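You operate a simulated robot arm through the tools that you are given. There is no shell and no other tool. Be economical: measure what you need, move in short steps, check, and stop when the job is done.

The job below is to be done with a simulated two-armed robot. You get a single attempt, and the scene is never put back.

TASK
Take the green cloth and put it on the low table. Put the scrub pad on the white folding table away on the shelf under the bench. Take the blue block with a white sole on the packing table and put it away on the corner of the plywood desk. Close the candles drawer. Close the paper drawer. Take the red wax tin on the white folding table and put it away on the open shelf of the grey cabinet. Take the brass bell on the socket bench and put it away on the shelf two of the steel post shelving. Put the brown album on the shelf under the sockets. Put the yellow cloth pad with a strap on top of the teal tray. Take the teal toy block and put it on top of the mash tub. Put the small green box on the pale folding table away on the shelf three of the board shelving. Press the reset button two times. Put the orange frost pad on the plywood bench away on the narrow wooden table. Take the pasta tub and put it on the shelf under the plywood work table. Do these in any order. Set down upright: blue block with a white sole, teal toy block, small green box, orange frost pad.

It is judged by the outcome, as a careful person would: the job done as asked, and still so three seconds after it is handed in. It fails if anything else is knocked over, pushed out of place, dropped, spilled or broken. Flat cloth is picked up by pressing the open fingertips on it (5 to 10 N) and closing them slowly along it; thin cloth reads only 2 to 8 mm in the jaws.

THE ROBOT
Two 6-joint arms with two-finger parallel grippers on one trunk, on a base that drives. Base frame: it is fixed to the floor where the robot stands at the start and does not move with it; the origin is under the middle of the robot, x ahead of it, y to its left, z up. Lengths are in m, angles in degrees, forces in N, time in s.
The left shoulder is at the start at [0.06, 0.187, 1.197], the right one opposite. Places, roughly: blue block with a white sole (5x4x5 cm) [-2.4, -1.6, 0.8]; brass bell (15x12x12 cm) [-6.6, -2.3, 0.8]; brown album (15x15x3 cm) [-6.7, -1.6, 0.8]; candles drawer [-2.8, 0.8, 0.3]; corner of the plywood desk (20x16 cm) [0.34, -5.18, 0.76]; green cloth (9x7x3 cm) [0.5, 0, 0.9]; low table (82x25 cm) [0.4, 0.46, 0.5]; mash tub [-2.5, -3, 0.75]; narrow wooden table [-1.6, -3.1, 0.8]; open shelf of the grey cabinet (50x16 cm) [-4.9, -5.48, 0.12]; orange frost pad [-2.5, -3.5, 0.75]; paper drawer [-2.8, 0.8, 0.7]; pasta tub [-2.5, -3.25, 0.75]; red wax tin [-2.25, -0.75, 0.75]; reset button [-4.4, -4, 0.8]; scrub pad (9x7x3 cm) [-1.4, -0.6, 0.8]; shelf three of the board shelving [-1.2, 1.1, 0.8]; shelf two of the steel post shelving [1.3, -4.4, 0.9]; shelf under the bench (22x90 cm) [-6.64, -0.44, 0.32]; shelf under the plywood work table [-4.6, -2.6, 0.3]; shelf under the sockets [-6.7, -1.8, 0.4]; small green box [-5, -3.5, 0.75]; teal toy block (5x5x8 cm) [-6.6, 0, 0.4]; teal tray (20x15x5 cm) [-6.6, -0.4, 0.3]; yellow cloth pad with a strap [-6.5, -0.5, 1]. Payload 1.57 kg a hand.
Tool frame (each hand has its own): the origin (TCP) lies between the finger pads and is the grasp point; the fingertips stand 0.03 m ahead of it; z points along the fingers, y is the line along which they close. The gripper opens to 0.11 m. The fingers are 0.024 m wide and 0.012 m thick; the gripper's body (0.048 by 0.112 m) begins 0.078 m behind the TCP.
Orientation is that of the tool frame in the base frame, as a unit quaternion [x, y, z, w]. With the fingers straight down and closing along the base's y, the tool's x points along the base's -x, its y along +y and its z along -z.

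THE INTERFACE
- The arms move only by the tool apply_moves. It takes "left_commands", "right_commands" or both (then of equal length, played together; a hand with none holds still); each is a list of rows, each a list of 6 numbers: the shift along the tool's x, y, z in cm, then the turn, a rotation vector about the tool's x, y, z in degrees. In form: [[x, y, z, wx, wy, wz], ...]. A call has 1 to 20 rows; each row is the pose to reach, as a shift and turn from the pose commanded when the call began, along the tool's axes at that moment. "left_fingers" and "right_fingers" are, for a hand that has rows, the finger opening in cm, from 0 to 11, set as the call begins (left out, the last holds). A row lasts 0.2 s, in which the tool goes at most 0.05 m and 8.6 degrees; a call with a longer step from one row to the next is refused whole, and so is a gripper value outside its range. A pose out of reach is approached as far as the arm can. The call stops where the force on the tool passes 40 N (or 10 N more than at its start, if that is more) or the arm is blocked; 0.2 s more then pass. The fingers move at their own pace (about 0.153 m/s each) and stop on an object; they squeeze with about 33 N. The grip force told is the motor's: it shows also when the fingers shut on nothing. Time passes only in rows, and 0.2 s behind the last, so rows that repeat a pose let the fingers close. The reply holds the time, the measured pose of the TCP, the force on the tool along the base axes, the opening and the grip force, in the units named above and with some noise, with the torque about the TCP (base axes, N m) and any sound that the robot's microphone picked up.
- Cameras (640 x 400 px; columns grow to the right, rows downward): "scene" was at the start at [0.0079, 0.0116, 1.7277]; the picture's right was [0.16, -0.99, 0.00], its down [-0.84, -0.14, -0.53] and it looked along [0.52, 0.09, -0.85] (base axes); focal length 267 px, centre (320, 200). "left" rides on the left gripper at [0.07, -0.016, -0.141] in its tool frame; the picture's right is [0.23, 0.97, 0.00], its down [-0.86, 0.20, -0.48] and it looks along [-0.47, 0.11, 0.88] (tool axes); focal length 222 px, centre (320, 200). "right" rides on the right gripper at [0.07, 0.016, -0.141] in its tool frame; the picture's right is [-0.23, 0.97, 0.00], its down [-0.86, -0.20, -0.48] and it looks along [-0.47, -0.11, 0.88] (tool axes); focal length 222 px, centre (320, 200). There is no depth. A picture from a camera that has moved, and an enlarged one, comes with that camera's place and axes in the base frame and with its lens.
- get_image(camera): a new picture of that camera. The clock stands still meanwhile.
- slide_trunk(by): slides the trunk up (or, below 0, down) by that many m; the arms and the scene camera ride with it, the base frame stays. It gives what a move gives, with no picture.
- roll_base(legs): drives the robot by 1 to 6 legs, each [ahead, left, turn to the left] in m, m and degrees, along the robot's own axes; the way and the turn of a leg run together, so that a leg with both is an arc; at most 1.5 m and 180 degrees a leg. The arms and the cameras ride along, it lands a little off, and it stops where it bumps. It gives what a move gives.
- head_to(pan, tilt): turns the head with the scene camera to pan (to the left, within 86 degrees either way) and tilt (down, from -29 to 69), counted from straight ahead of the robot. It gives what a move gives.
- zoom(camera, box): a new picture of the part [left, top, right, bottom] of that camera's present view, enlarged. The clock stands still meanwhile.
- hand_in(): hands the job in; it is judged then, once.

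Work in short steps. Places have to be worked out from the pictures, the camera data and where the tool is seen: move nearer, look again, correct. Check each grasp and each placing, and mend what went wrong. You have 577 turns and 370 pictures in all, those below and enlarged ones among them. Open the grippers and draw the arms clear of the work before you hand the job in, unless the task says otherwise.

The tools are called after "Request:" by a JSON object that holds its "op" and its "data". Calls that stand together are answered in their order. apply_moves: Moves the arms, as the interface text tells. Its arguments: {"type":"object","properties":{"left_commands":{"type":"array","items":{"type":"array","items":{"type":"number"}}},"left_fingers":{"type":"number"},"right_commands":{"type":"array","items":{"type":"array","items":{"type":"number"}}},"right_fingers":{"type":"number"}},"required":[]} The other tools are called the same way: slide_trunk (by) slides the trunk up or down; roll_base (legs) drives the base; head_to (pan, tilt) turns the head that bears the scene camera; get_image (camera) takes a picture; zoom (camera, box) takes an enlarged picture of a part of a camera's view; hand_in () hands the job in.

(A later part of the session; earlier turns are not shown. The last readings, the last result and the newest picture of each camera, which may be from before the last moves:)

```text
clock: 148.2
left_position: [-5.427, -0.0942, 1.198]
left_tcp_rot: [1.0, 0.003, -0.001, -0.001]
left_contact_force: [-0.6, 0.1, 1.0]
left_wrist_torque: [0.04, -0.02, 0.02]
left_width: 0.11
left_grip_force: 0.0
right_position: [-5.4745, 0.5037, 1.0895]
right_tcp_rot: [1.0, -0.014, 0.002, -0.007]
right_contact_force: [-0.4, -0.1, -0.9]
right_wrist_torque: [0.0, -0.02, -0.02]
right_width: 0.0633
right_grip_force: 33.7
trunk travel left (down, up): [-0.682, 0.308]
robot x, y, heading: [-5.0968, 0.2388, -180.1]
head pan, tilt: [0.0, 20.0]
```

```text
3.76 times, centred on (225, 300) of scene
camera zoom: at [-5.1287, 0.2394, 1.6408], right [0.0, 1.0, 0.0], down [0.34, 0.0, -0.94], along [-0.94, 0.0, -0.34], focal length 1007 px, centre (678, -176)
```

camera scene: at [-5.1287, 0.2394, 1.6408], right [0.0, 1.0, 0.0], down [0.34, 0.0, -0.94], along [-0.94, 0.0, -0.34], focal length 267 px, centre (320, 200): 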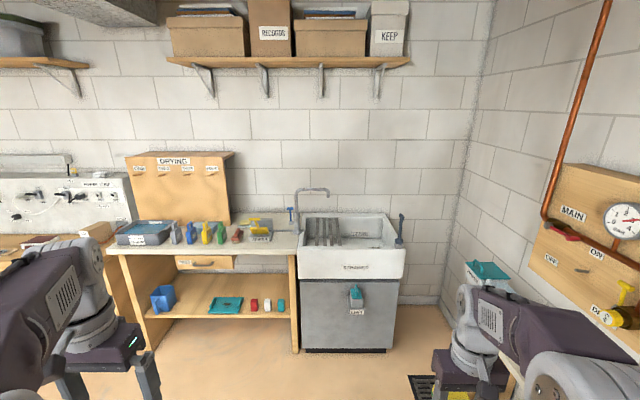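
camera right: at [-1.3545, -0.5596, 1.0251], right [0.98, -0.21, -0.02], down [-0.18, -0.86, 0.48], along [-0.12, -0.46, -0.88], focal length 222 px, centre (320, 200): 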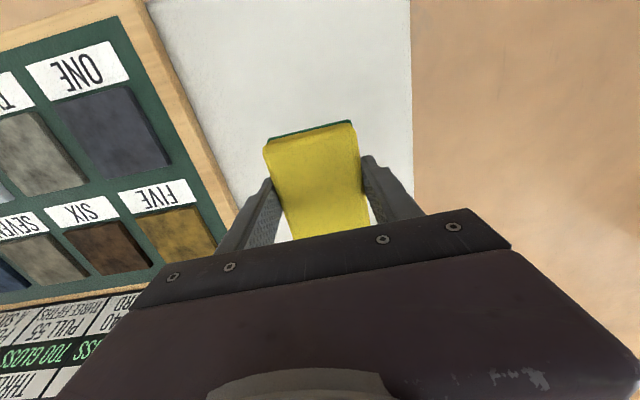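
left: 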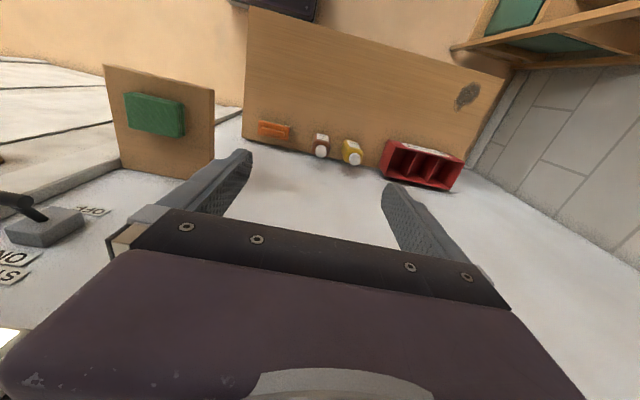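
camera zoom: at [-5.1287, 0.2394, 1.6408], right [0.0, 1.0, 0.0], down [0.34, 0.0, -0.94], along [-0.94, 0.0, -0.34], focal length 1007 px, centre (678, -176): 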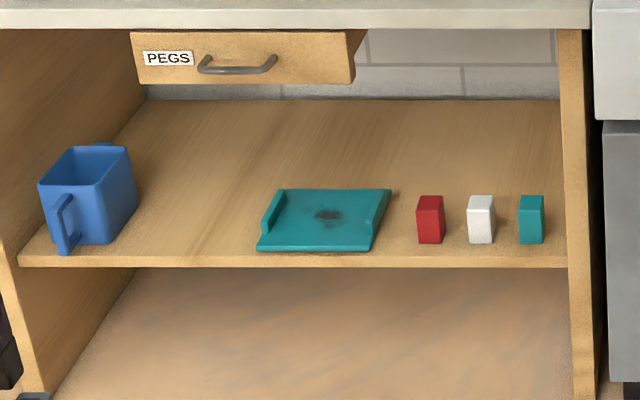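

The shelf front is at x ≈ -6.53, z 0.32; teal tray spans x -6.55…-6.71, y -0.51…-0.31; free space between the blue bin and tray is y -0.76…-0.52, so the scrub pad goes at y ≈ -0.64. I drive nearer and look down.

Request:
{"op": "roll_base", "data": {"legs": [[0.5, 0, 0], [0, 0.95, 0]]}}

Request:
{"op": "head_to", "data": {"pan": 0, "tilt": 40}}

Request:
{"op": "get_image", "data": {"camera": "scene"}}

```text
clock: 155.8
left_position: [-5.9125, -1.0452, 1.1982]
left_tcp_rot: [1.0, 0.009, 0.0, 0.001]
left_contact_force: [0.3, -0.5, -0.4]
left_wrist_torque: [0.03, -0.04, -0.01]
left_width: 0.1098
left_grip_force: 0.1
right_position: [-5.9701, -0.448, 1.0878]
right_tcp_rot: [1.0, -0.005, 0.003, -0.007]
right_contact_force: [-0.4, -0.4, 0.0]
right_wrist_torque: [0.0, -0.01, 0.01]
right_width: 0.0633
right_grip_force: 33.4
trunk travel left (down, up): [-0.682, 0.308]
robot x, y, heading: [-5.5874, -0.7057, -178.7]
head pan, tilt: [0.0, 20.0]
```

```text
clock: 156.6
left_position: [-5.9113, -1.0454, 1.198]
left_tcp_rot: [1.0, 0.009, 0.0, 0.0]
left_contact_force: [1.2, 0.0, -0.2]
left_wrist_torque: [0.0, -0.02, -0.02]
left_width: 0.1102
left_grip_force: 0.1
right_position: [-5.9698, -0.4488, 1.0894]
right_tcp_rot: [1.0, -0.005, 0.003, -0.008]
right_contact_force: [0.2, -0.1, -0.6]
right_wrist_torque: [0.02, -0.02, 0.0]
right_width: 0.0636
right_grip_force: 33.0
trunk travel left (down, up): [-0.682, 0.308]
robot x, y, heading: [-5.5846, -0.708, -179.1]
head pan, tilt: [0.0, 40.0]
```

```text
317 pictures are left
camera scene: at [-5.6113, -0.7079, 1.6094], right [-0.02, 1.0, 0.0], down [0.64, 0.01, -0.77], along [-0.77, -0.01, -0.64], focal length 267 px, centre (320, 200)
```

scene: 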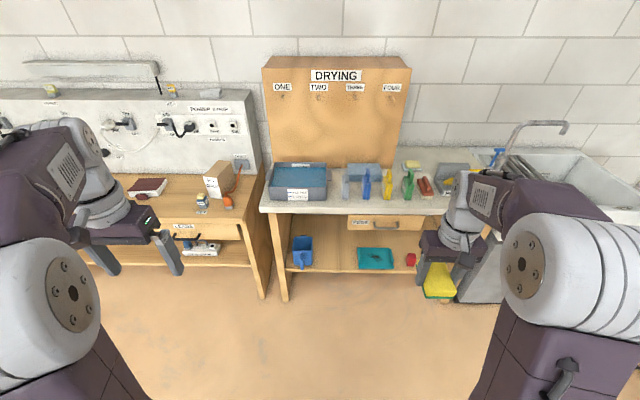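

The socket bench front is at x ≈ -6.36, so I tuck the left hand back before lowering. I also tilt the right hand 35° forward.

Request:
{"op": "apply_moves", "data": {"left_commands": [[3, 0, 0, 0, 0, 0], [6, 0, 0, 0, 0, 0], [9, 0, 0, 0, 0, 0], [12, 0, 0, 0, 0, 0], [14, 0, 0, 0, 0, 0]], "right_commands": [[0, 2, 0, 0, -7, 0], [0, 4, 0, 0, -14, 0], [0, 6, 0, 0, -21, 0], [0, 8, 0, 0, -28, 0], [0, 10, 0, 0, -35, 0]]}}

Request:
{"op": "roll_base", "data": {"legs": [[0.2, -0.05, 0]]}}

Request:
{"op": "slide_trunk", "data": {"by": -0.4}}

Request:
{"op": "slide_trunk", "data": {"by": -0.22}}

Request:
{"op": "get_image", "data": {"camera": "scene"}}

Request:
{"op": "get_image", "data": {"camera": "right"}}

```text
clock: 157.8
left_position: [-5.7726, -1.0442, 1.198]
left_tcp_rot: [1.0, 0.01, 0.002, -0.001]
left_contact_force: [-0.2, 0.6, -0.4]
left_wrist_torque: [0.02, 0.0, 0.02]
left_width: 0.1097
left_grip_force: 0.0
left hand out of reach, approached as far as the arm can: row 5
right_position: [-5.9701, -0.5493, 1.0863]
right_tcp_rot: [0.954, -0.002, -0.3, -0.007]
right_contact_force: [-0.1, 0.2, -0.5]
right_wrist_torque: [0.0, 0.0, 0.02]
right_width: 0.0633
right_grip_force: 33.0
trunk travel left (down, up): [-0.682, 0.308]
robot x, y, heading: [-5.588, -0.7055, -179.0]
head pan, tilt: [0.0, 40.0]
```

```text
clock: 159.4
left_position: [-5.9733, -0.9995, 1.1968]
left_tcp_rot: [1.0, 0.01, 0.001, -0.001]
left_contact_force: [0.1, 0.2, 0.6]
left_wrist_torque: [-0.01, -0.01, 0.03]
left_width: 0.1099
left_grip_force: 0.0
right_position: [-6.1722, -0.5025, 1.088]
right_tcp_rot: [0.954, -0.003, -0.299, -0.009]
right_contact_force: [0.0, -0.3, -0.4]
right_wrist_torque: [0.03, -0.01, -0.01]
right_width: 0.0635
right_grip_force: 32.6
trunk travel left (down, up): [-0.682, 0.308]
robot x, y, heading: [-5.7868, -0.6622, -178.9]
head pan, tilt: [0.0, 40.0]
```

```text
clock: 163.2
left_position: [-5.9754, -0.9996, 0.7969]
left_tcp_rot: [1.0, 0.01, 0.0, -0.001]
left_contact_force: [0.0, 1.0, 0.1]
left_wrist_torque: [-0.03, 0.01, 0.03]
left_width: 0.11
left_grip_force: 0.1
right_position: [-6.1725, -0.5021, 0.6883]
right_tcp_rot: [0.954, -0.003, -0.299, -0.008]
right_contact_force: [-0.7, 0.6, -0.1]
right_wrist_torque: [0.02, 0.01, 0.0]
right_width: 0.0634
right_grip_force: 33.0
trunk travel left (down, up): [-0.282, 0.708]
robot x, y, heading: [-5.7884, -0.6632, -178.8]
head pan, tilt: [0.0, 40.0]
```

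```text
clock: 165.6
left_position: [-5.9751, -0.9984, 0.5772]
left_tcp_rot: [1.0, 0.01, 0.001, -0.001]
left_contact_force: [0.1, 0.8, 0.2]
left_wrist_torque: [-0.04, 0.03, 0.03]
left_width: 0.1101
left_grip_force: 0.1
right_position: [-6.1717, -0.5019, 0.4667]
right_tcp_rot: [0.954, -0.002, -0.298, -0.008]
right_contact_force: [0.0, -0.4, -0.8]
right_wrist_torque: [-0.01, 0.02, -0.02]
right_width: 0.0632
right_grip_force: 32.9
trunk travel left (down, up): [-0.062, 0.928]
robot x, y, heading: [-5.7876, -0.6617, -178.6]
head pan, tilt: [0.0, 40.0]
```

```text
316 pictures are left
camera scene: at [-5.8129, -0.6621, 0.9894], right [-0.02, 1.0, 0.0], down [0.64, 0.01, -0.77], along [-0.77, -0.02, -0.64], focal length 267 px, centre (320, 200)
```

scene: 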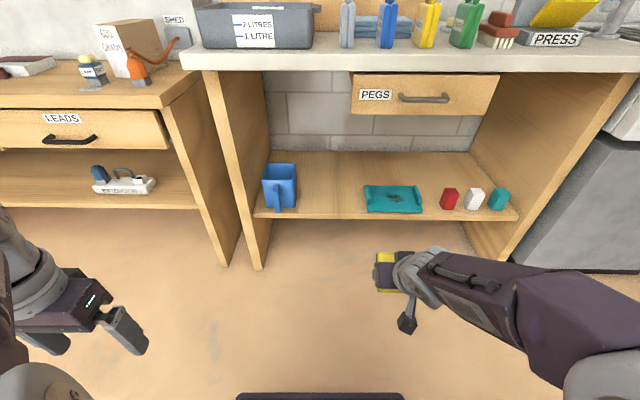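

```text
315 pictures are left
camera right: at [-6.0342, -0.5215, 0.5429], right [-0.2, -0.97, 0.12], down [-0.43, 0.19, 0.88], along [-0.88, 0.12, -0.45], focal length 222 px, centre (320, 200)
```

right: 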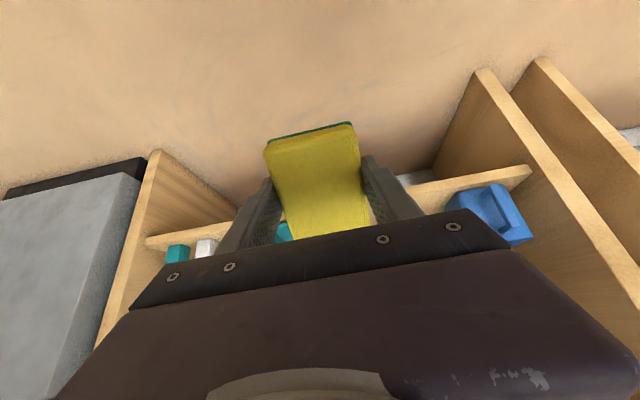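

Shelf geometry is confirmed. I shift the base left 0.1 and ahead 0.22, then move the hand over the gap at y ≈ -0.645.

Request:
{"op": "roll_base", "data": {"legs": [[0, 0.1, 0], [0.22, 0, 0]]}}

Request:
{"op": "get_image", "data": {"camera": "scene"}}

```text
clock: 168.0
left_position: [-6.1935, -1.1033, 0.5767]
left_tcp_rot: [1.0, 0.011, 0.001, -0.001]
left_contact_force: [0.2, -0.1, 0.7]
left_wrist_torque: [-0.02, -0.03, 0.01]
left_width: 0.1102
left_grip_force: 0.1
right_position: [-6.3937, -0.6081, 0.4666]
right_tcp_rot: [0.954, -0.002, -0.299, -0.008]
right_contact_force: [0.1, 0.2, -0.1]
right_wrist_torque: [-0.04, -0.03, -0.01]
right_width: 0.0635
right_grip_force: 32.6
trunk travel left (down, up): [-0.062, 0.928]
robot x, y, heading: [-6.0098, -0.764, -178.5]
head pan, tilt: [0.0, 40.0]
```

```text
314 pictures are left
camera scene: at [-6.033, -0.7669, 0.9893], right [-0.02, 1.0, 0.0], down [0.64, 0.01, -0.77], along [-0.77, -0.02, -0.64], focal length 267 px, centre (320, 200)
```

scene: 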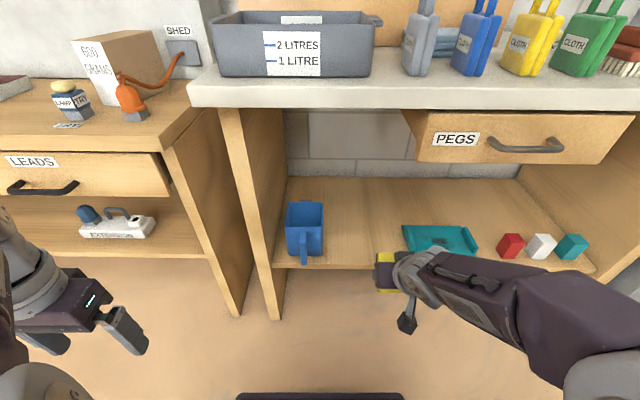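

I advance the hand over the shelf gap at z ≈ 0.45.

Request:
{"op": "apply_moves", "data": {"right_commands": [[-3.2, 0.7, 2.6, 0, 0, 0], [-6.4, 1.4, 5.2, 0, 0, 0], [-9.6, 2.1, 7.8, 0, 0, 0], [-12.8, 2.8, 10.5, 0, 0, 0], [-15.9, 3.3, 13.2, 0, 0, 0], [-15.9, 3.3, 13.2, 0, 0, 0]]}}

Request:
{"op": "get_image", "data": {"camera": "scene"}}

Request:
{"op": "get_image", "data": {"camera": "right"}}

```text
clock: 169.4
left_position: [-6.1937, -1.1055, 0.5768]
left_tcp_rot: [1.0, 0.011, 0.002, -0.001]
left_contact_force: [0.1, 0.6, 0.6]
left_wrist_torque: [-0.05, 0.0, 0.04]
left_width: 0.11
left_grip_force: 0.1
right_position: [-6.5995, -0.6395, 0.4488]
right_tcp_rot: [0.955, -0.002, -0.298, -0.008]
right_contact_force: [0.2, -0.5, 0.3]
right_wrist_torque: [0.03, -0.02, 0.01]
right_width: 0.0634
right_grip_force: 33.4
trunk travel left (down, up): [-0.062, 0.928]
robot x, y, heading: [-6.0078, -0.7676, -178.6]
head pan, tilt: [0.0, 40.0]
```

```text
313 pictures are left
camera scene: at [-6.0332, -0.7669, 0.9893], right [-0.02, 1.0, 0.0], down [0.64, 0.01, -0.77], along [-0.77, -0.02, -0.64], focal length 267 px, centre (320, 200)
```

scene: 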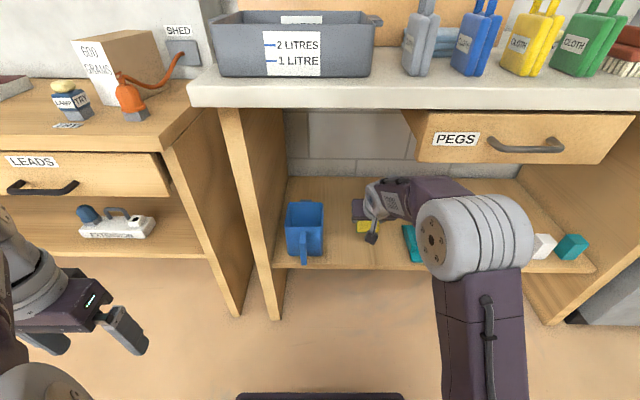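

```text
312 pictures are left
camera right: at [-6.4599, -0.6581, 0.5251], right [-0.19, -0.97, 0.12], down [-0.43, 0.19, 0.88], along [-0.88, 0.12, -0.45], focal length 222 px, centre (320, 200)
```

right: 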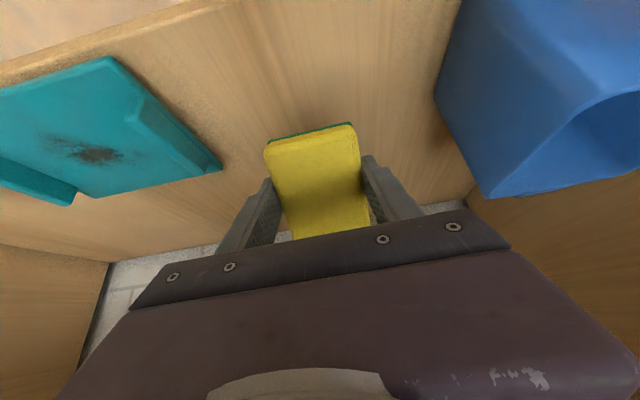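

There's room. I level the hand by 22° and lower until the pad touches the shelf.

Request:
{"op": "apply_moves", "data": {"right_commands": [[0, 0, 0, 0, 7.5, 0], [0, 0, 0, 0, 15, 0], [0, 0, 0, 0, 22, 0], [1.5, 0, 2.1, 0, 22, 0], [2.9, 0, 4.1, 0, 22, 0], [4, 0, 5.7, 0, 22, 0], [4.6, 0, 6.6, 0, 22, 0], [5.2, 0, 7.4, 0, 22, 0], [5.7, 0, 8.2, 0, 22, 0]]}}

Request:
{"op": "get_image", "data": {"camera": "right"}}

```text
clock: 171.6
left_position: [-6.1916, -1.1047, 0.578]
left_tcp_rot: [1.0, 0.01, 0.0, -0.001]
left_contact_force: [0.0, 0.8, -0.1]
left_wrist_torque: [0.0, -0.03, 0.03]
left_width: 0.1101
left_grip_force: 0.1
right_position: [-6.603, -0.6374, 0.3574]
right_tcp_rot: [0.993, -0.003, -0.121, -0.006]
right_contact_force: [13.4, 0.3, 24.1]
right_wrist_torque: [-0.57, -0.92, 0.34]
right_width: 0.0637
right_grip_force: 32.9
trunk travel left (down, up): [-0.062, 0.928]
robot x, y, heading: [-6.0044, -0.7667, -178.7]
head pan, tilt: [0.0, 40.0]
stopped in row 9 (right hand): the force on the tool passed its limit (the readings are from after the stop); the commanded pose is now the measured one
```

```text
311 pictures are left
camera right: at [-6.4994, -0.6567, 0.4775], right [-0.23, -0.97, 0.04], down [-0.71, 0.2, 0.67], along [-0.66, 0.12, -0.74], focal length 222 px, centre (320, 200)
```

right: 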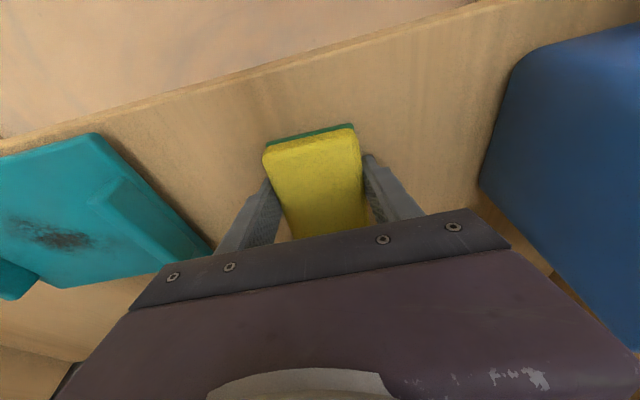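

Touching the shelf; I release and draw up and back along the tool axis.

Request:
{"op": "apply_moves", "data": {"right_commands": [[0, 0, 0, 0, 0, 0], [0, 0, 0, 0, 0, 0], [0, 0, -2, 0, 0, 0], [0, 0, -5, 0, 0, 0], [0, 0, -8, 0, 0, 0]], "right_fingers": 10}}

Request:
{"op": "get_image", "data": {"camera": "right"}}

```text
clock: 171.9
left_position: [-6.1935, -1.1042, 0.5768]
left_tcp_rot: [1.0, 0.011, 0.0, -0.001]
left_contact_force: [-0.2, -0.1, 0.5]
left_wrist_torque: [-0.03, -0.02, -0.02]
left_width: 0.1101
left_grip_force: 0.1
right_position: [-6.6039, -0.633, 0.3579]
right_tcp_rot: [0.992, -0.005, -0.123, -0.009]
right_contact_force: [6.0, 9.7, 16.3]
right_wrist_torque: [-0.41, -0.24, 0.3]
right_width: 0.0915
right_grip_force: 0.1
trunk travel left (down, up): [-0.062, 0.928]
robot x, y, heading: [-6.0087, -0.7666, -178.6]
head pan, tilt: [0.0, 40.0]
stopped in row 1 (right hand): the force on the tool passed its limit (the readings are from after the stop); the commanded pose is now the measured one
```

```text
310 pictures are left
camera right: at [-6.5007, -0.6523, 0.4773], right [-0.23, -0.97, 0.04], down [-0.71, 0.2, 0.68], along [-0.66, 0.13, -0.74], focal length 222 px, centre (320, 200)
```

right: 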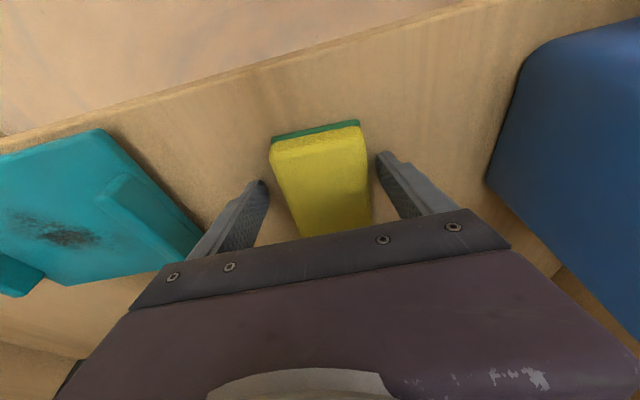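

The pad is down. I lift off and withdraw from under the bench.

Request:
{"op": "apply_moves", "data": {"right_commands": [[0, 0, -2, 0, 0, 0], [0, 0, -5, 0, 0, 0], [2, 0, -8, 0, 0, 0], [5, 0, -9, 0, -4, 0], [8.5, 0, -10, 0, -8, 0], [12, 0, -11, 0, -12, 0], [15.5, 0, -11.5, 0, -12, 0], [19, 0, -12, 0, -12, 0], [22.5, 0, -13, 0, -12, 0]]}}

Request:
{"op": "get_image", "data": {"camera": "scene"}}

```text
clock: 173.9
left_position: [-6.1939, -1.1029, 0.5773]
left_tcp_rot: [1.0, 0.012, 0.002, -0.001]
left_contact_force: [-0.8, 0.7, -0.3]
left_wrist_torque: [-0.01, -0.02, 0.02]
left_width: 0.1101
left_grip_force: 0.1
right_position: [-6.3539, -0.6405, 0.4293]
right_tcp_rot: [0.975, -0.002, -0.222, -0.009]
right_contact_force: [0.2, 0.5, -0.8]
right_wrist_torque: [0.01, -0.02, -0.02]
right_width: 0.1001
right_grip_force: 0.1
trunk travel left (down, up): [-0.062, 0.928]
robot x, y, heading: [-6.0059, -0.7695, -178.9]
head pan, tilt: [0.0, 40.0]
```

```text
309 pictures are left
camera scene: at [-6.033, -0.7667, 0.9893], right [-0.02, 1.0, 0.0], down [0.64, 0.01, -0.77], along [-0.77, -0.02, -0.64], focal length 267 px, centre (320, 200)
```

scene: 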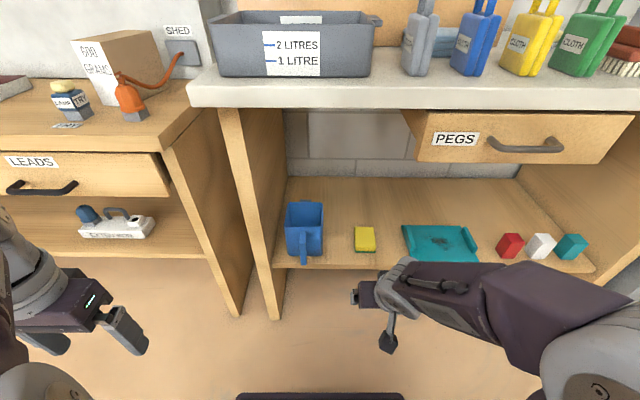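

The scrub pad is on the shelf. Now the yellow strap pad on the bench top at about (-6.545, -0.43, 0.92): I back off, raise the trunk and line up.

Request:
{"op": "roll_base", "data": {"legs": [[-0.2, 0, 0], [0, -0.2, 0]]}}

Request:
{"op": "slide_trunk", "data": {"by": 0.4}}

Request:
{"op": "slide_trunk", "data": {"by": 0.27}}

Request:
{"op": "apply_moves", "data": {"right_commands": [[0, 0, 0, 0, 8, 0], [0, 0, 0, 0, 16, 0], [0, 0, 0, 0, 24, 0], [0, 0, 0, 0, 25, 0]], "right_fingers": 8}}

Request:
{"op": "get_image", "data": {"camera": "scene"}}

Request:
{"op": "get_image", "data": {"camera": "right"}}

```text
clock: 176.8
left_position: [-5.9925, -0.8994, 0.5774]
left_tcp_rot: [1.0, 0.013, 0.001, 0.0]
left_contact_force: [0.0, 0.3, -0.8]
left_wrist_torque: [0.01, -0.03, -0.02]
left_width: 0.11
left_grip_force: 0.1
right_position: [-6.1543, -0.4355, 0.4297]
right_tcp_rot: [0.975, -0.002, -0.222, -0.008]
right_contact_force: [-0.1, 0.2, -0.3]
right_wrist_torque: [-0.03, -0.01, 0.03]
right_width: 0.0998
right_grip_force: 0.2
trunk travel left (down, up): [-0.062, 0.928]
robot x, y, heading: [-5.8076, -0.5626, -178.7]
head pan, tilt: [0.0, 40.0]
```

```text
clock: 180.6
left_position: [-5.9927, -0.899, 0.9763]
left_tcp_rot: [1.0, 0.012, 0.002, -0.001]
left_contact_force: [0.1, -0.1, 0.0]
left_wrist_torque: [0.0, 0.02, 0.0]
left_width: 0.11
left_grip_force: 0.0
right_position: [-6.1539, -0.4357, 0.8294]
right_tcp_rot: [0.975, -0.003, -0.222, -0.009]
right_contact_force: [0.3, -0.5, -0.4]
right_wrist_torque: [0.0, 0.01, 0.01]
right_width: 0.0996
right_grip_force: 0.2
trunk travel left (down, up): [-0.462, 0.528]
robot x, y, heading: [-5.8085, -0.5612, -178.7]
head pan, tilt: [0.0, 40.0]
```

```text
clock: 183.3
left_position: [-5.9937, -0.898, 1.2479]
left_tcp_rot: [1.0, 0.013, 0.002, -0.001]
left_contact_force: [-0.5, 0.2, 1.0]
left_wrist_torque: [0.03, -0.03, 0.02]
left_width: 0.11
left_grip_force: 0.1
right_position: [-6.1538, -0.4368, 1.0999]
right_tcp_rot: [0.975, -0.003, -0.223, -0.009]
right_contact_force: [0.1, -0.6, -0.4]
right_wrist_torque: [-0.01, 0.02, -0.01]
right_width: 0.1001
right_grip_force: 0.0
trunk travel left (down, up): [-0.732, 0.258]
robot x, y, heading: [-5.8067, -0.5622, -178.7]
head pan, tilt: [0.0, 40.0]
```

```text
clock: 184.3
left_position: [-5.9915, -0.8992, 1.2476]
left_tcp_rot: [1.0, 0.012, 0.001, -0.001]
left_contact_force: [0.7, -0.1, -0.4]
left_wrist_torque: [0.01, 0.03, -0.01]
left_width: 0.1099
left_grip_force: 0.0
right_position: [-6.1541, -0.4355, 1.0989]
right_tcp_rot: [1.0, -0.004, -0.004, -0.008]
right_contact_force: [-0.5, 0.3, 0.3]
right_wrist_torque: [-0.01, 0.02, 0.04]
right_width: 0.08
right_grip_force: 0.1
trunk travel left (down, up): [-0.732, 0.258]
robot x, y, heading: [-5.8083, -0.5585, -178.6]
head pan, tilt: [0.0, 40.0]
```

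```text
308 pictures are left
camera scene: at [-5.8323, -0.562, 1.6593], right [-0.02, 1.0, 0.0], down [0.64, 0.01, -0.77], along [-0.77, -0.02, -0.64], focal length 267 px, centre (320, 200)
```

scene: 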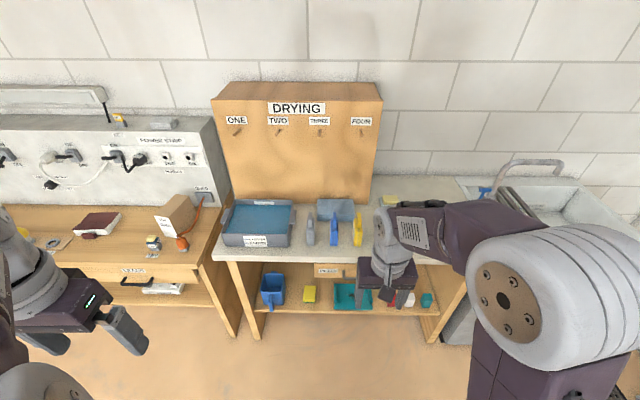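

```text
307 pictures are left
camera right: at [-6.0819, -0.4554, 1.2398], right [-0.24, -0.97, -0.01], down [-0.85, 0.2, 0.49], along [-0.47, 0.13, -0.87], focal length 222 px, centre (320, 200)
```

right: 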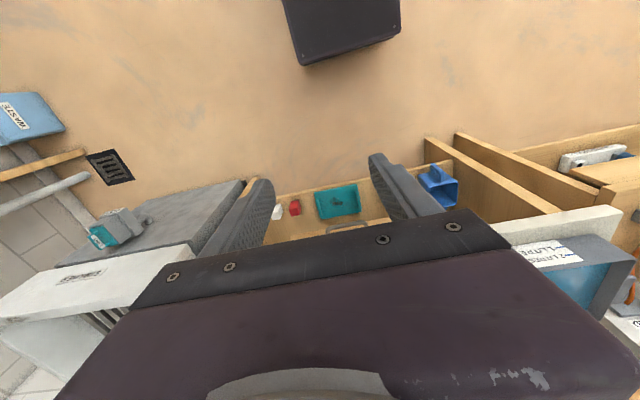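

I roll 0.2 m ahead and bring the hand above the yellow pad, then look with the wrist camera.

Request:
{"op": "roll_base", "data": {"legs": [[0.2, 0, 0]]}}

Request:
{"op": "apply_moves", "data": {"right_commands": [[-4, 0, 0, 0, 0, 0], [-8, 0, 0, 0, 0, 0], [-12, 0, 0, 0, 0, 0], [-15, 0, 0, 0, 0, 0]]}}

Request:
{"op": "get_image", "data": {"camera": "right"}}

```text
clock: 185.9
left_position: [-6.1857, -0.9039, 1.2481]
left_tcp_rot: [1.0, 0.012, 0.001, -0.001]
left_contact_force: [0.7, -0.8, -0.1]
left_wrist_torque: [-0.04, -0.02, -0.01]
left_width: 0.11
left_grip_force: 0.0
right_position: [-6.3457, -0.4413, 1.0996]
right_tcp_rot: [1.0, -0.004, -0.007, -0.008]
right_contact_force: [0.2, 1.0, 0.1]
right_wrist_torque: [-0.03, 0.04, -0.01]
right_width: 0.0798
right_grip_force: 0.0
trunk travel left (down, up): [-0.732, 0.258]
robot x, y, heading: [-6.0029, -0.5641, -178.7]
head pan, tilt: [0.0, 40.0]
```

```text
clock: 186.9
left_position: [-6.187, -0.9045, 1.2464]
left_tcp_rot: [1.0, 0.012, 0.002, -0.001]
left_contact_force: [-0.8, -0.1, -0.6]
left_wrist_torque: [-0.03, -0.03, -0.01]
left_width: 0.1104
left_grip_force: 0.1
right_position: [-6.499, -0.4396, 1.1]
right_tcp_rot: [1.0, -0.006, -0.006, -0.007]
right_contact_force: [0.4, -0.4, 0.6]
right_wrist_torque: [-0.05, -0.03, -0.01]
right_width: 0.0801
right_grip_force: 0.1
trunk travel left (down, up): [-0.732, 0.258]
robot x, y, heading: [-6.0011, -0.5657, -178.6]
head pan, tilt: [0.0, 40.0]
```

```text
306 pictures are left
camera right: at [-6.4268, -0.4587, 1.2401], right [-0.24, -0.97, -0.01], down [-0.85, 0.2, 0.49], along [-0.47, 0.13, -0.87], focal length 222 px, centre (320, 200)
```

right: 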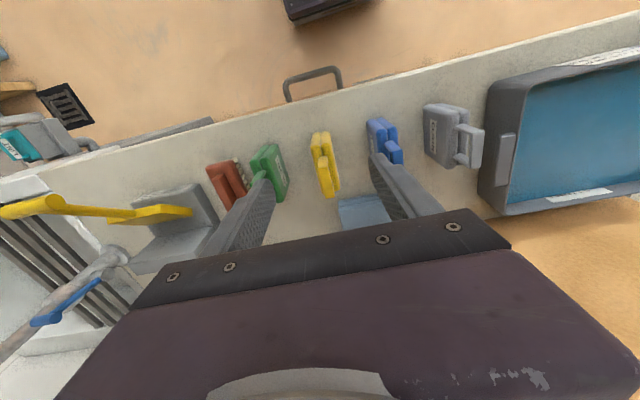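

I zoom to see the pad's shape before choosing the grip.

Request:
{"op": "zoom", "data": {"camera": "right", "box": [220, 100, 440, 230]}}

Request:
{"op": "zoom", "data": {"camera": "scene", "box": [260, 200, 480, 340]}}

```text
2.91 times, centred on (330, 165) of right
camera zoom: at [-6.4268, -0.4587, 1.2401], right [-0.24, -0.97, -0.01], down [-0.85, 0.2, 0.49], along [-0.47, 0.13, -0.87], focal length 646 px, centre (291, 302)
```

zoom: 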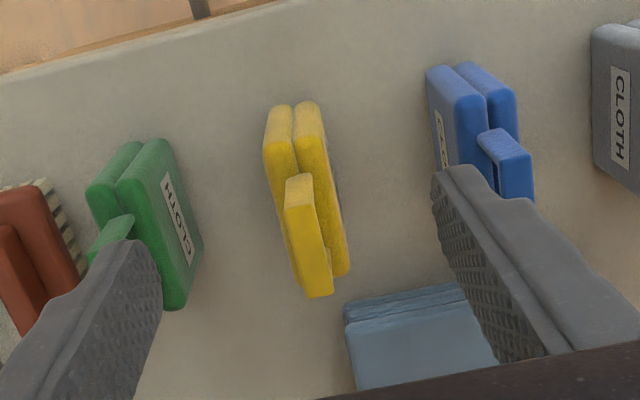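

```text
2.86 times, centred on (370, 270) of scene
camera zoom: at [-6.0274, -0.5664, 1.6593], right [-0.02, 1.0, 0.0], down [0.64, 0.01, -0.77], along [-0.77, -0.02, -0.64], focal length 764 px, centre (177, 0)
```

zoom: 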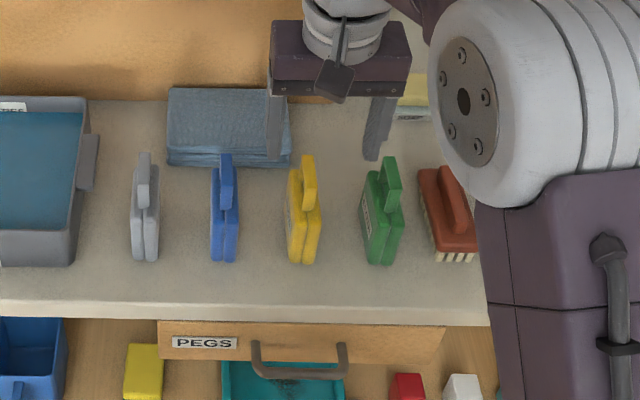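

Pad: folded upright, about 3 cm thick in y, 8 cm long in x, strap on top; bench ≈ 0.865, body top ≈ 0.945. I descend with 8 cm opening to TCP z ≈ 0.945.

Request:
{"op": "apply_moves", "data": {"right_commands": [[-2, -0.3, 1, 0, 0, 0], [-3.9, -0.5, 3, 0, 0, 0], [-3.9, -0.5, 6, 0, 0, 0], [-3.9, -0.5, 9, 0, 0, 0], [-3.9, -0.5, 12, 0, 0, 0]]}}

Request:
{"op": "get_image", "data": {"camera": "right"}}

Request:
{"op": "zoom", "data": {"camera": "scene", "box": [260, 200, 480, 340]}}

```text
clock: 188.1
left_position: [-6.1876, -0.9038, 1.2468]
left_tcp_rot: [1.0, 0.012, 0.002, 0.0]
left_contact_force: [-0.2, 0.8, 0.1]
left_wrist_torque: [-0.03, 0.01, 0.03]
left_width: 0.1099
left_grip_force: 0.1
right_position: [-6.5384, -0.4305, 0.9826]
right_tcp_rot: [1.0, -0.005, -0.006, -0.008]
right_contact_force: [0.1, -0.2, 0.9]
right_wrist_torque: [-0.01, -0.03, 0.0]
right_width: 0.0801
right_grip_force: 0.0
trunk travel left (down, up): [-0.732, 0.258]
robot x, y, heading: [-5.9995, -0.5642, -179.0]
head pan, tilt: [0.0, 40.0]
```

```text
303 pictures are left
camera right: at [-6.4659, -0.4494, 1.1223], right [-0.24, -0.97, -0.01], down [-0.85, 0.2, 0.49], along [-0.47, 0.13, -0.87], focal length 222 px, centre (320, 200)
```

right: 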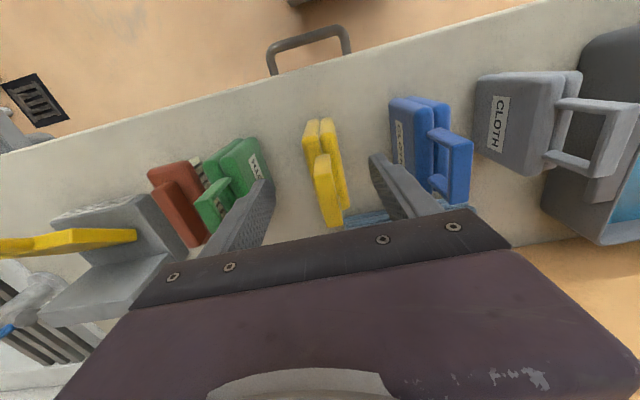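

```text
2.86 times, centred on (370, 270) of scene
camera zoom: at [-6.0275, -0.5662, 1.6593], right [-0.02, 1.0, 0.0], down [0.64, 0.01, -0.77], along [-0.77, -0.02, -0.64], focal length 764 px, centre (177, 0)
```

zoom: 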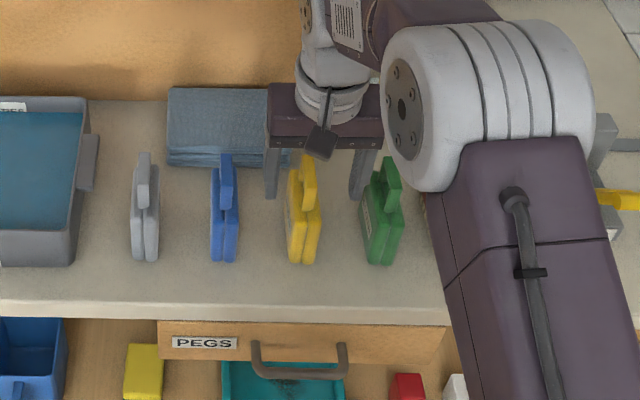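

Alignment is good (strap and body between fingers). I descend another 3.7 cm and close.

Request:
{"op": "apply_moves", "data": {"right_commands": [[0, 0.2, 1.5, 0, 0, 0], [0, 0.2, 2.7, 0, 0, 0], [0, 0.2, 3.9, 0, 0, 0], [0, 0.2, 3.9, 0, 0, 0]]}}

Request:
{"op": "apply_moves", "data": {"right_commands": [[0, 0, 0, 0, 0, 0], [0, 0, 0, 0, 0, 0], [0, 0, 0, 0, 0, 0], [0, 0, 0, 0, 0, 0]], "right_fingers": 0.5}}

Request:
{"op": "get_image", "data": {"camera": "right"}}

```text
clock: 189.1
left_position: [-6.1872, -0.9041, 1.2471]
left_tcp_rot: [1.0, 0.012, 0.0, -0.001]
left_contact_force: [-1.0, 0.1, 0.6]
left_wrist_torque: [0.02, -0.01, 0.01]
left_width: 0.1101
left_grip_force: 0.0
right_position: [-6.5387, -0.4317, 0.9429]
right_tcp_rot: [1.0, -0.004, -0.006, -0.008]
right_contact_force: [-0.1, 0.3, -0.1]
right_wrist_torque: [0.02, 0.0, -0.01]
right_width: 0.0801
right_grip_force: 0.0
trunk travel left (down, up): [-0.732, 0.258]
robot x, y, heading: [-5.9992, -0.5662, -178.4]
head pan, tilt: [0.0, 40.0]
```

```text
clock: 190.1
left_position: [-6.1863, -0.9035, 1.2467]
left_tcp_rot: [1.0, 0.012, 0.002, -0.002]
left_contact_force: [0.7, -0.7, -0.2]
left_wrist_torque: [0.0, 0.0, -0.01]
left_width: 0.1098
left_grip_force: 0.0
right_position: [-6.5395, -0.4333, 0.9443]
right_tcp_rot: [1.0, -0.005, -0.006, -0.008]
right_contact_force: [-0.8, -0.4, 0.5]
right_wrist_torque: [0.02, 0.03, 0.0]
right_width: 0.0286
right_grip_force: 33.2
trunk travel left (down, up): [-0.732, 0.258]
robot x, y, heading: [-6.0027, -0.5654, -178.6]
head pan, tilt: [0.0, 40.0]
```

```text
301 pictures are left
camera right: at [-6.4671, -0.4515, 1.083], right [-0.24, -0.97, -0.01], down [-0.85, 0.2, 0.49], along [-0.47, 0.13, -0.87], focal length 222 px, centre (320, 200)
```

right: 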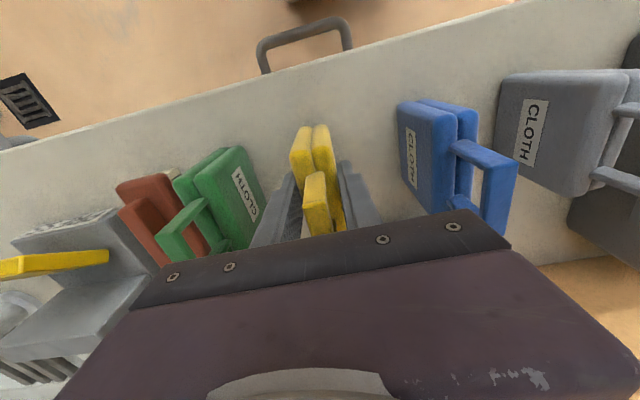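

Gripped at 2.9 cm. I lift clear, back off, and lower the trunk.

Request:
{"op": "apply_moves", "data": {"right_commands": [[0, 0, -2, 0, 0, 0], [0, 0, -5, 0, 0, 0], [0, 0, -8.5, 0, 0, 0], [2, 0, -12, 0, 0, 0], [2, 0, -12, 0, 0, 0]]}}

Request:
{"op": "roll_base", "data": {"legs": [[-0.3, 0, 0]]}}

Request:
{"op": "get_image", "data": {"camera": "right"}}

```text
clock: 191.3
left_position: [-6.1865, -0.9029, 1.2465]
left_tcp_rot: [1.0, 0.012, 0.002, -0.001]
left_contact_force: [-0.4, -0.3, 1.0]
left_wrist_torque: [-0.02, -0.04, 0.01]
left_width: 0.11
left_grip_force: 0.1
right_position: [-6.5151, -0.4322, 1.061]
right_tcp_rot: [1.0, -0.004, -0.006, -0.008]
right_contact_force: [0.9, -0.1, 0.0]
right_wrist_torque: [0.02, -0.02, -0.01]
right_width: 0.0285
right_grip_force: 33.1
trunk travel left (down, up): [-0.732, 0.258]
robot x, y, heading: [-6.0, -0.5659, -178.9]
head pan, tilt: [0.0, 40.0]
```

```text
clock: 193.3
left_position: [-5.8902, -0.8969, 1.2468]
left_tcp_rot: [1.0, 0.007, 0.002, 0.0]
left_contact_force: [0.2, -0.1, -0.8]
left_wrist_torque: [0.01, -0.05, 0.01]
left_width: 0.11
left_grip_force: 0.0
right_position: [-6.2163, -0.4225, 1.0619]
right_tcp_rot: [1.0, -0.009, -0.005, -0.008]
right_contact_force: [0.5, -0.2, -0.5]
right_wrist_torque: [0.02, 0.0, 0.01]
right_width: 0.0284
right_grip_force: 32.8
trunk travel left (down, up): [-0.732, 0.258]
robot x, y, heading: [-5.7032, -0.5612, -179.2]
head pan, tilt: [0.0, 40.0]
```

```text
300 pictures are left
camera right: at [-6.1453, -0.4429, 1.2015], right [-0.24, -0.97, -0.01], down [-0.85, 0.21, 0.49], along [-0.47, 0.13, -0.87], focal length 222 px, centre (320, 200)
```

right: 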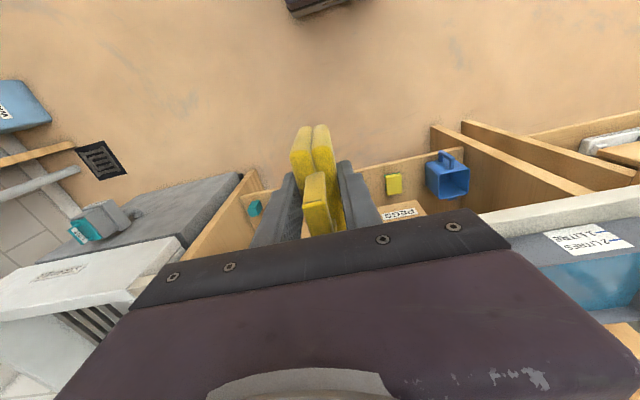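

Held. I lower the trunk 0.58 m clear of the bench front, tilt slightly, and look.

Request:
{"op": "slide_trunk", "data": {"by": -0.4}}

Request:
{"op": "slide_trunk", "data": {"by": -0.2}}

Request:
{"op": "apply_moves", "data": {"right_commands": [[0, 0, 0, 0, -8, 0], [0, 0, 0, 0, -16, 0], [0, 0, 0, 0, -20, 0]]}}

Request:
{"op": "get_image", "data": {"camera": "scene"}}

```text
clock: 197.2
left_position: [-5.8887, -0.8975, 0.8465]
left_tcp_rot: [1.0, 0.008, 0.001, -0.001]
left_contact_force: [-0.3, 0.2, 0.0]
left_wrist_torque: [0.0, -0.02, 0.03]
left_width: 0.11
left_grip_force: 0.0
right_position: [-6.2154, -0.4232, 0.6609]
right_tcp_rot: [1.0, -0.01, -0.006, -0.008]
right_contact_force: [-0.2, 0.2, -0.1]
right_wrist_torque: [0.02, -0.03, 0.02]
right_width: 0.0287
right_grip_force: 32.6
trunk travel left (down, up): [-0.332, 0.658]
robot x, y, heading: [-5.7014, -0.5573, -178.8]
head pan, tilt: [0.0, 40.0]
```

```text
clock: 199.3
left_position: [-5.8893, -0.8967, 0.6465]
left_tcp_rot: [1.0, 0.008, 0.002, -0.001]
left_contact_force: [0.0, -0.5, -0.3]
left_wrist_torque: [0.01, -0.01, 0.04]
left_width: 0.1102
left_grip_force: 0.0
right_position: [-6.2158, -0.4228, 0.4623]
right_tcp_rot: [1.0, -0.009, -0.006, -0.008]
right_contact_force: [0.1, -0.3, 0.7]
right_wrist_torque: [0.0, -0.01, 0.01]
right_width: 0.0287
right_grip_force: 33.2
trunk travel left (down, up): [-0.132, 0.858]
robot x, y, heading: [-5.7036, -0.5628, -179.2]
head pan, tilt: [0.0, 40.0]
```

```text
clock: 200.2
left_position: [-5.8878, -0.8967, 0.6469]
left_tcp_rot: [1.0, 0.008, 0.002, -0.001]
left_contact_force: [-0.2, 0.1, 0.1]
left_wrist_torque: [-0.03, 0.0, 0.0]
left_width: 0.1102
left_grip_force: 0.1
right_position: [-6.2155, -0.4228, 0.4618]
right_tcp_rot: [0.984, -0.006, -0.18, -0.01]
right_contact_force: [0.3, -1.0, -0.2]
right_wrist_torque: [-0.03, -0.04, 0.0]
right_width: 0.0286
right_grip_force: 32.9
trunk travel left (down, up): [-0.132, 0.858]
robot x, y, heading: [-5.7021, -0.5615, -179.0]
head pan, tilt: [0.0, 40.0]
```

```text
299 pictures are left
camera scene: at [-5.7264, -0.5606, 1.0593], right [-0.02, 1.0, 0.0], down [0.64, 0.01, -0.77], along [-0.77, -0.01, -0.64], focal length 267 px, centre (320, 200)
```

scene: 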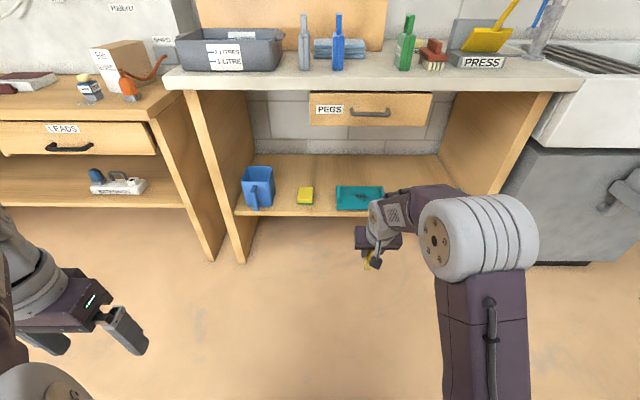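

I lower the trunk 7 cm more while raising the hand by the arm (keeps the elbow below the drawer), then roll in.

Request:
{"op": "apply_moves", "data": {"right_commands": [[-1, 0, -3, 0, 0, 0], [-2, 0, -6, 0, 0, 0], [-2, 0, -6, 0, 0, 0]]}}

Request:
{"op": "slide_trunk", "data": {"by": -0.07}}

Request:
{"op": "roll_base", "data": {"legs": [[0.22, 0, 0]]}}

Request:
{"op": "get_image", "data": {"camera": "right"}}

Request:
{"op": "get_image", "data": {"camera": "scene"}}

```text
clock: 200.9
left_position: [-5.8898, -0.896, 0.648]
left_tcp_rot: [1.0, 0.008, 0.003, -0.001]
left_contact_force: [0.4, -1.0, -0.7]
left_wrist_torque: [-0.01, -0.01, -0.02]
left_width: 0.1101
left_grip_force: 0.0
right_position: [-6.213, -0.4246, 0.5264]
right_tcp_rot: [0.984, -0.007, -0.178, -0.009]
right_contact_force: [1.0, 0.9, 0.4]
right_wrist_torque: [0.04, 0.0, 0.03]
right_width: 0.0289
right_grip_force: 32.9
trunk travel left (down, up): [-0.132, 0.858]
robot x, y, heading: [-5.6984, -0.5608, -179.0]
head pan, tilt: [0.0, 40.0]
```

```text
clock: 202.0
left_position: [-5.8896, -0.8973, 0.5766]
left_tcp_rot: [1.0, 0.008, 0.002, -0.001]
left_contact_force: [-0.7, 0.1, 0.1]
left_wrist_torque: [0.0, -0.02, 0.02]
left_width: 0.1099
left_grip_force: 0.1
right_position: [-6.2125, -0.4255, 0.4561]
right_tcp_rot: [0.984, -0.007, -0.179, -0.009]
right_contact_force: [-1.0, -1.0, -1.3]
right_wrist_torque: [-0.02, -0.01, 0.0]
right_width: 0.0286
right_grip_force: 33.2
trunk travel left (down, up): [-0.062, 0.928]
robot x, y, heading: [-5.7027, -0.5588, -179.2]
head pan, tilt: [0.0, 40.0]
```

```text
clock: 203.7
left_position: [-6.1089, -0.9013, 0.5781]
left_tcp_rot: [1.0, 0.008, 0.002, -0.001]
left_contact_force: [-1.4, -1.0, 0.3]
left_wrist_torque: [0.01, 0.04, 0.01]
left_width: 0.11
left_grip_force: 0.0
right_position: [-6.4333, -0.4291, 0.4573]
right_tcp_rot: [0.984, -0.007, -0.18, -0.01]
right_contact_force: [-1.1, 0.3, -0.7]
right_wrist_torque: [0.03, 0.02, 0.0]
right_width: 0.0289
right_grip_force: 33.4
trunk travel left (down, up): [-0.062, 0.928]
robot x, y, heading: [-5.9229, -0.5685, -179.0]
head pan, tilt: [0.0, 40.0]
```

```text
298 pictures are left
camera right: at [-6.3176, -0.4486, 0.5634], right [-0.23, -0.97, 0.06], down [-0.63, 0.2, 0.75], along [-0.74, 0.13, -0.66], focal length 222 px, centre (320, 200)
```

right: 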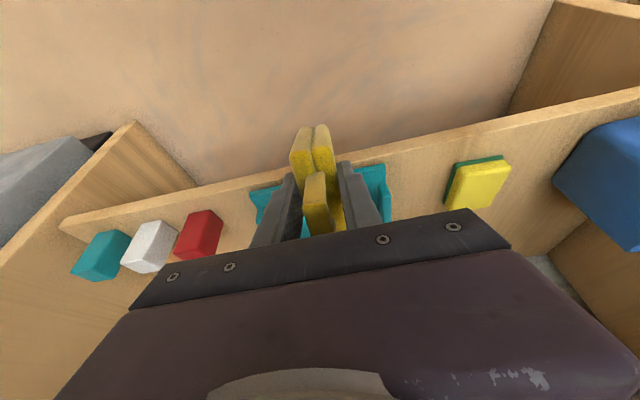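

```text
297 pictures are left
camera scene: at [-5.946, -0.564, 0.9893], right [-0.02, 1.0, 0.0], down [0.64, 0.01, -0.77], along [-0.77, -0.01, -0.64], focal length 267 px, centre (320, 200)
```

scene: 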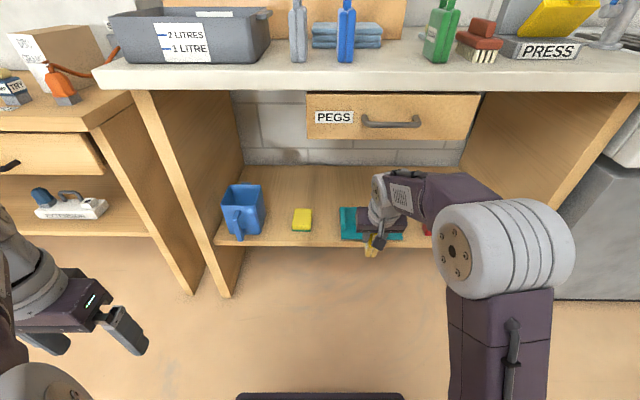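

Lateral alignment over the tray is right. I advance 19.5 cm at this height.

Request:
{"op": "apply_moves", "data": {"right_commands": [[-3.7, 0, 1.4, 0, 0, 0], [-7.4, 0, 2.8, 0, 0, 0], [-11.1, 0, 4.2, 0, 0, 0], [-14.8, 0, 5.6, 0, 0, 0], [-18.2, 0, 6.9, 0, 0, 0], [-18.2, 0, 6.9, 0, 5, 0], [-18.2, 0, 6.9, 0, 12, 0]]}}

Request:
{"op": "get_image", "data": {"camera": "right"}}

Request:
{"op": "get_image", "data": {"camera": "scene"}}

```text
clock: 205.3
left_position: [-6.1096, -0.9011, 0.5775]
left_tcp_rot: [1.0, 0.008, 0.002, 0.0]
left_contact_force: [-0.5, 0.0, -0.5]
left_wrist_torque: [0.04, 0.02, 0.02]
left_width: 0.1099
left_grip_force: 0.0
right_position: [-6.5474, -0.4197, 0.4339]
right_tcp_rot: [0.996, -0.007, -0.087, -0.008]
right_contact_force: [-0.9, -0.4, -0.4]
right_wrist_torque: [-0.02, -0.02, 0.0]
right_width: 0.0289
right_grip_force: 33.2
right hand out of reach, approached as far as the arm can: row 5, 6, 7
trunk travel left (down, up): [-0.062, 0.928]
robot x, y, heading: [-5.9147, -0.562, -178.8]
head pan, tilt: [0.0, 40.0]
```

```text
296 pictures are left
camera right: at [-6.4533, -0.4397, 0.5605], right [-0.24, -0.97, 0.02], down [-0.76, 0.2, 0.62], along [-0.61, 0.13, -0.78], focal length 222 px, centre (320, 200)
```

right: 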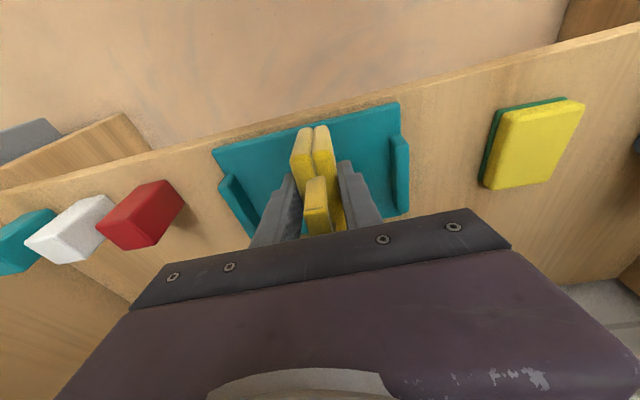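

```text
295 pictures are left
camera scene: at [-5.946, -0.564, 0.9893], right [-0.02, 1.0, 0.0], down [0.64, 0.01, -0.77], along [-0.77, -0.01, -0.64], focal length 267 px, centre (320, 200)
```

scene: 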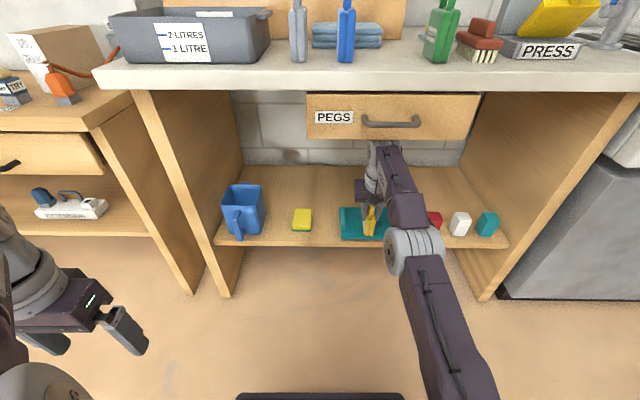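

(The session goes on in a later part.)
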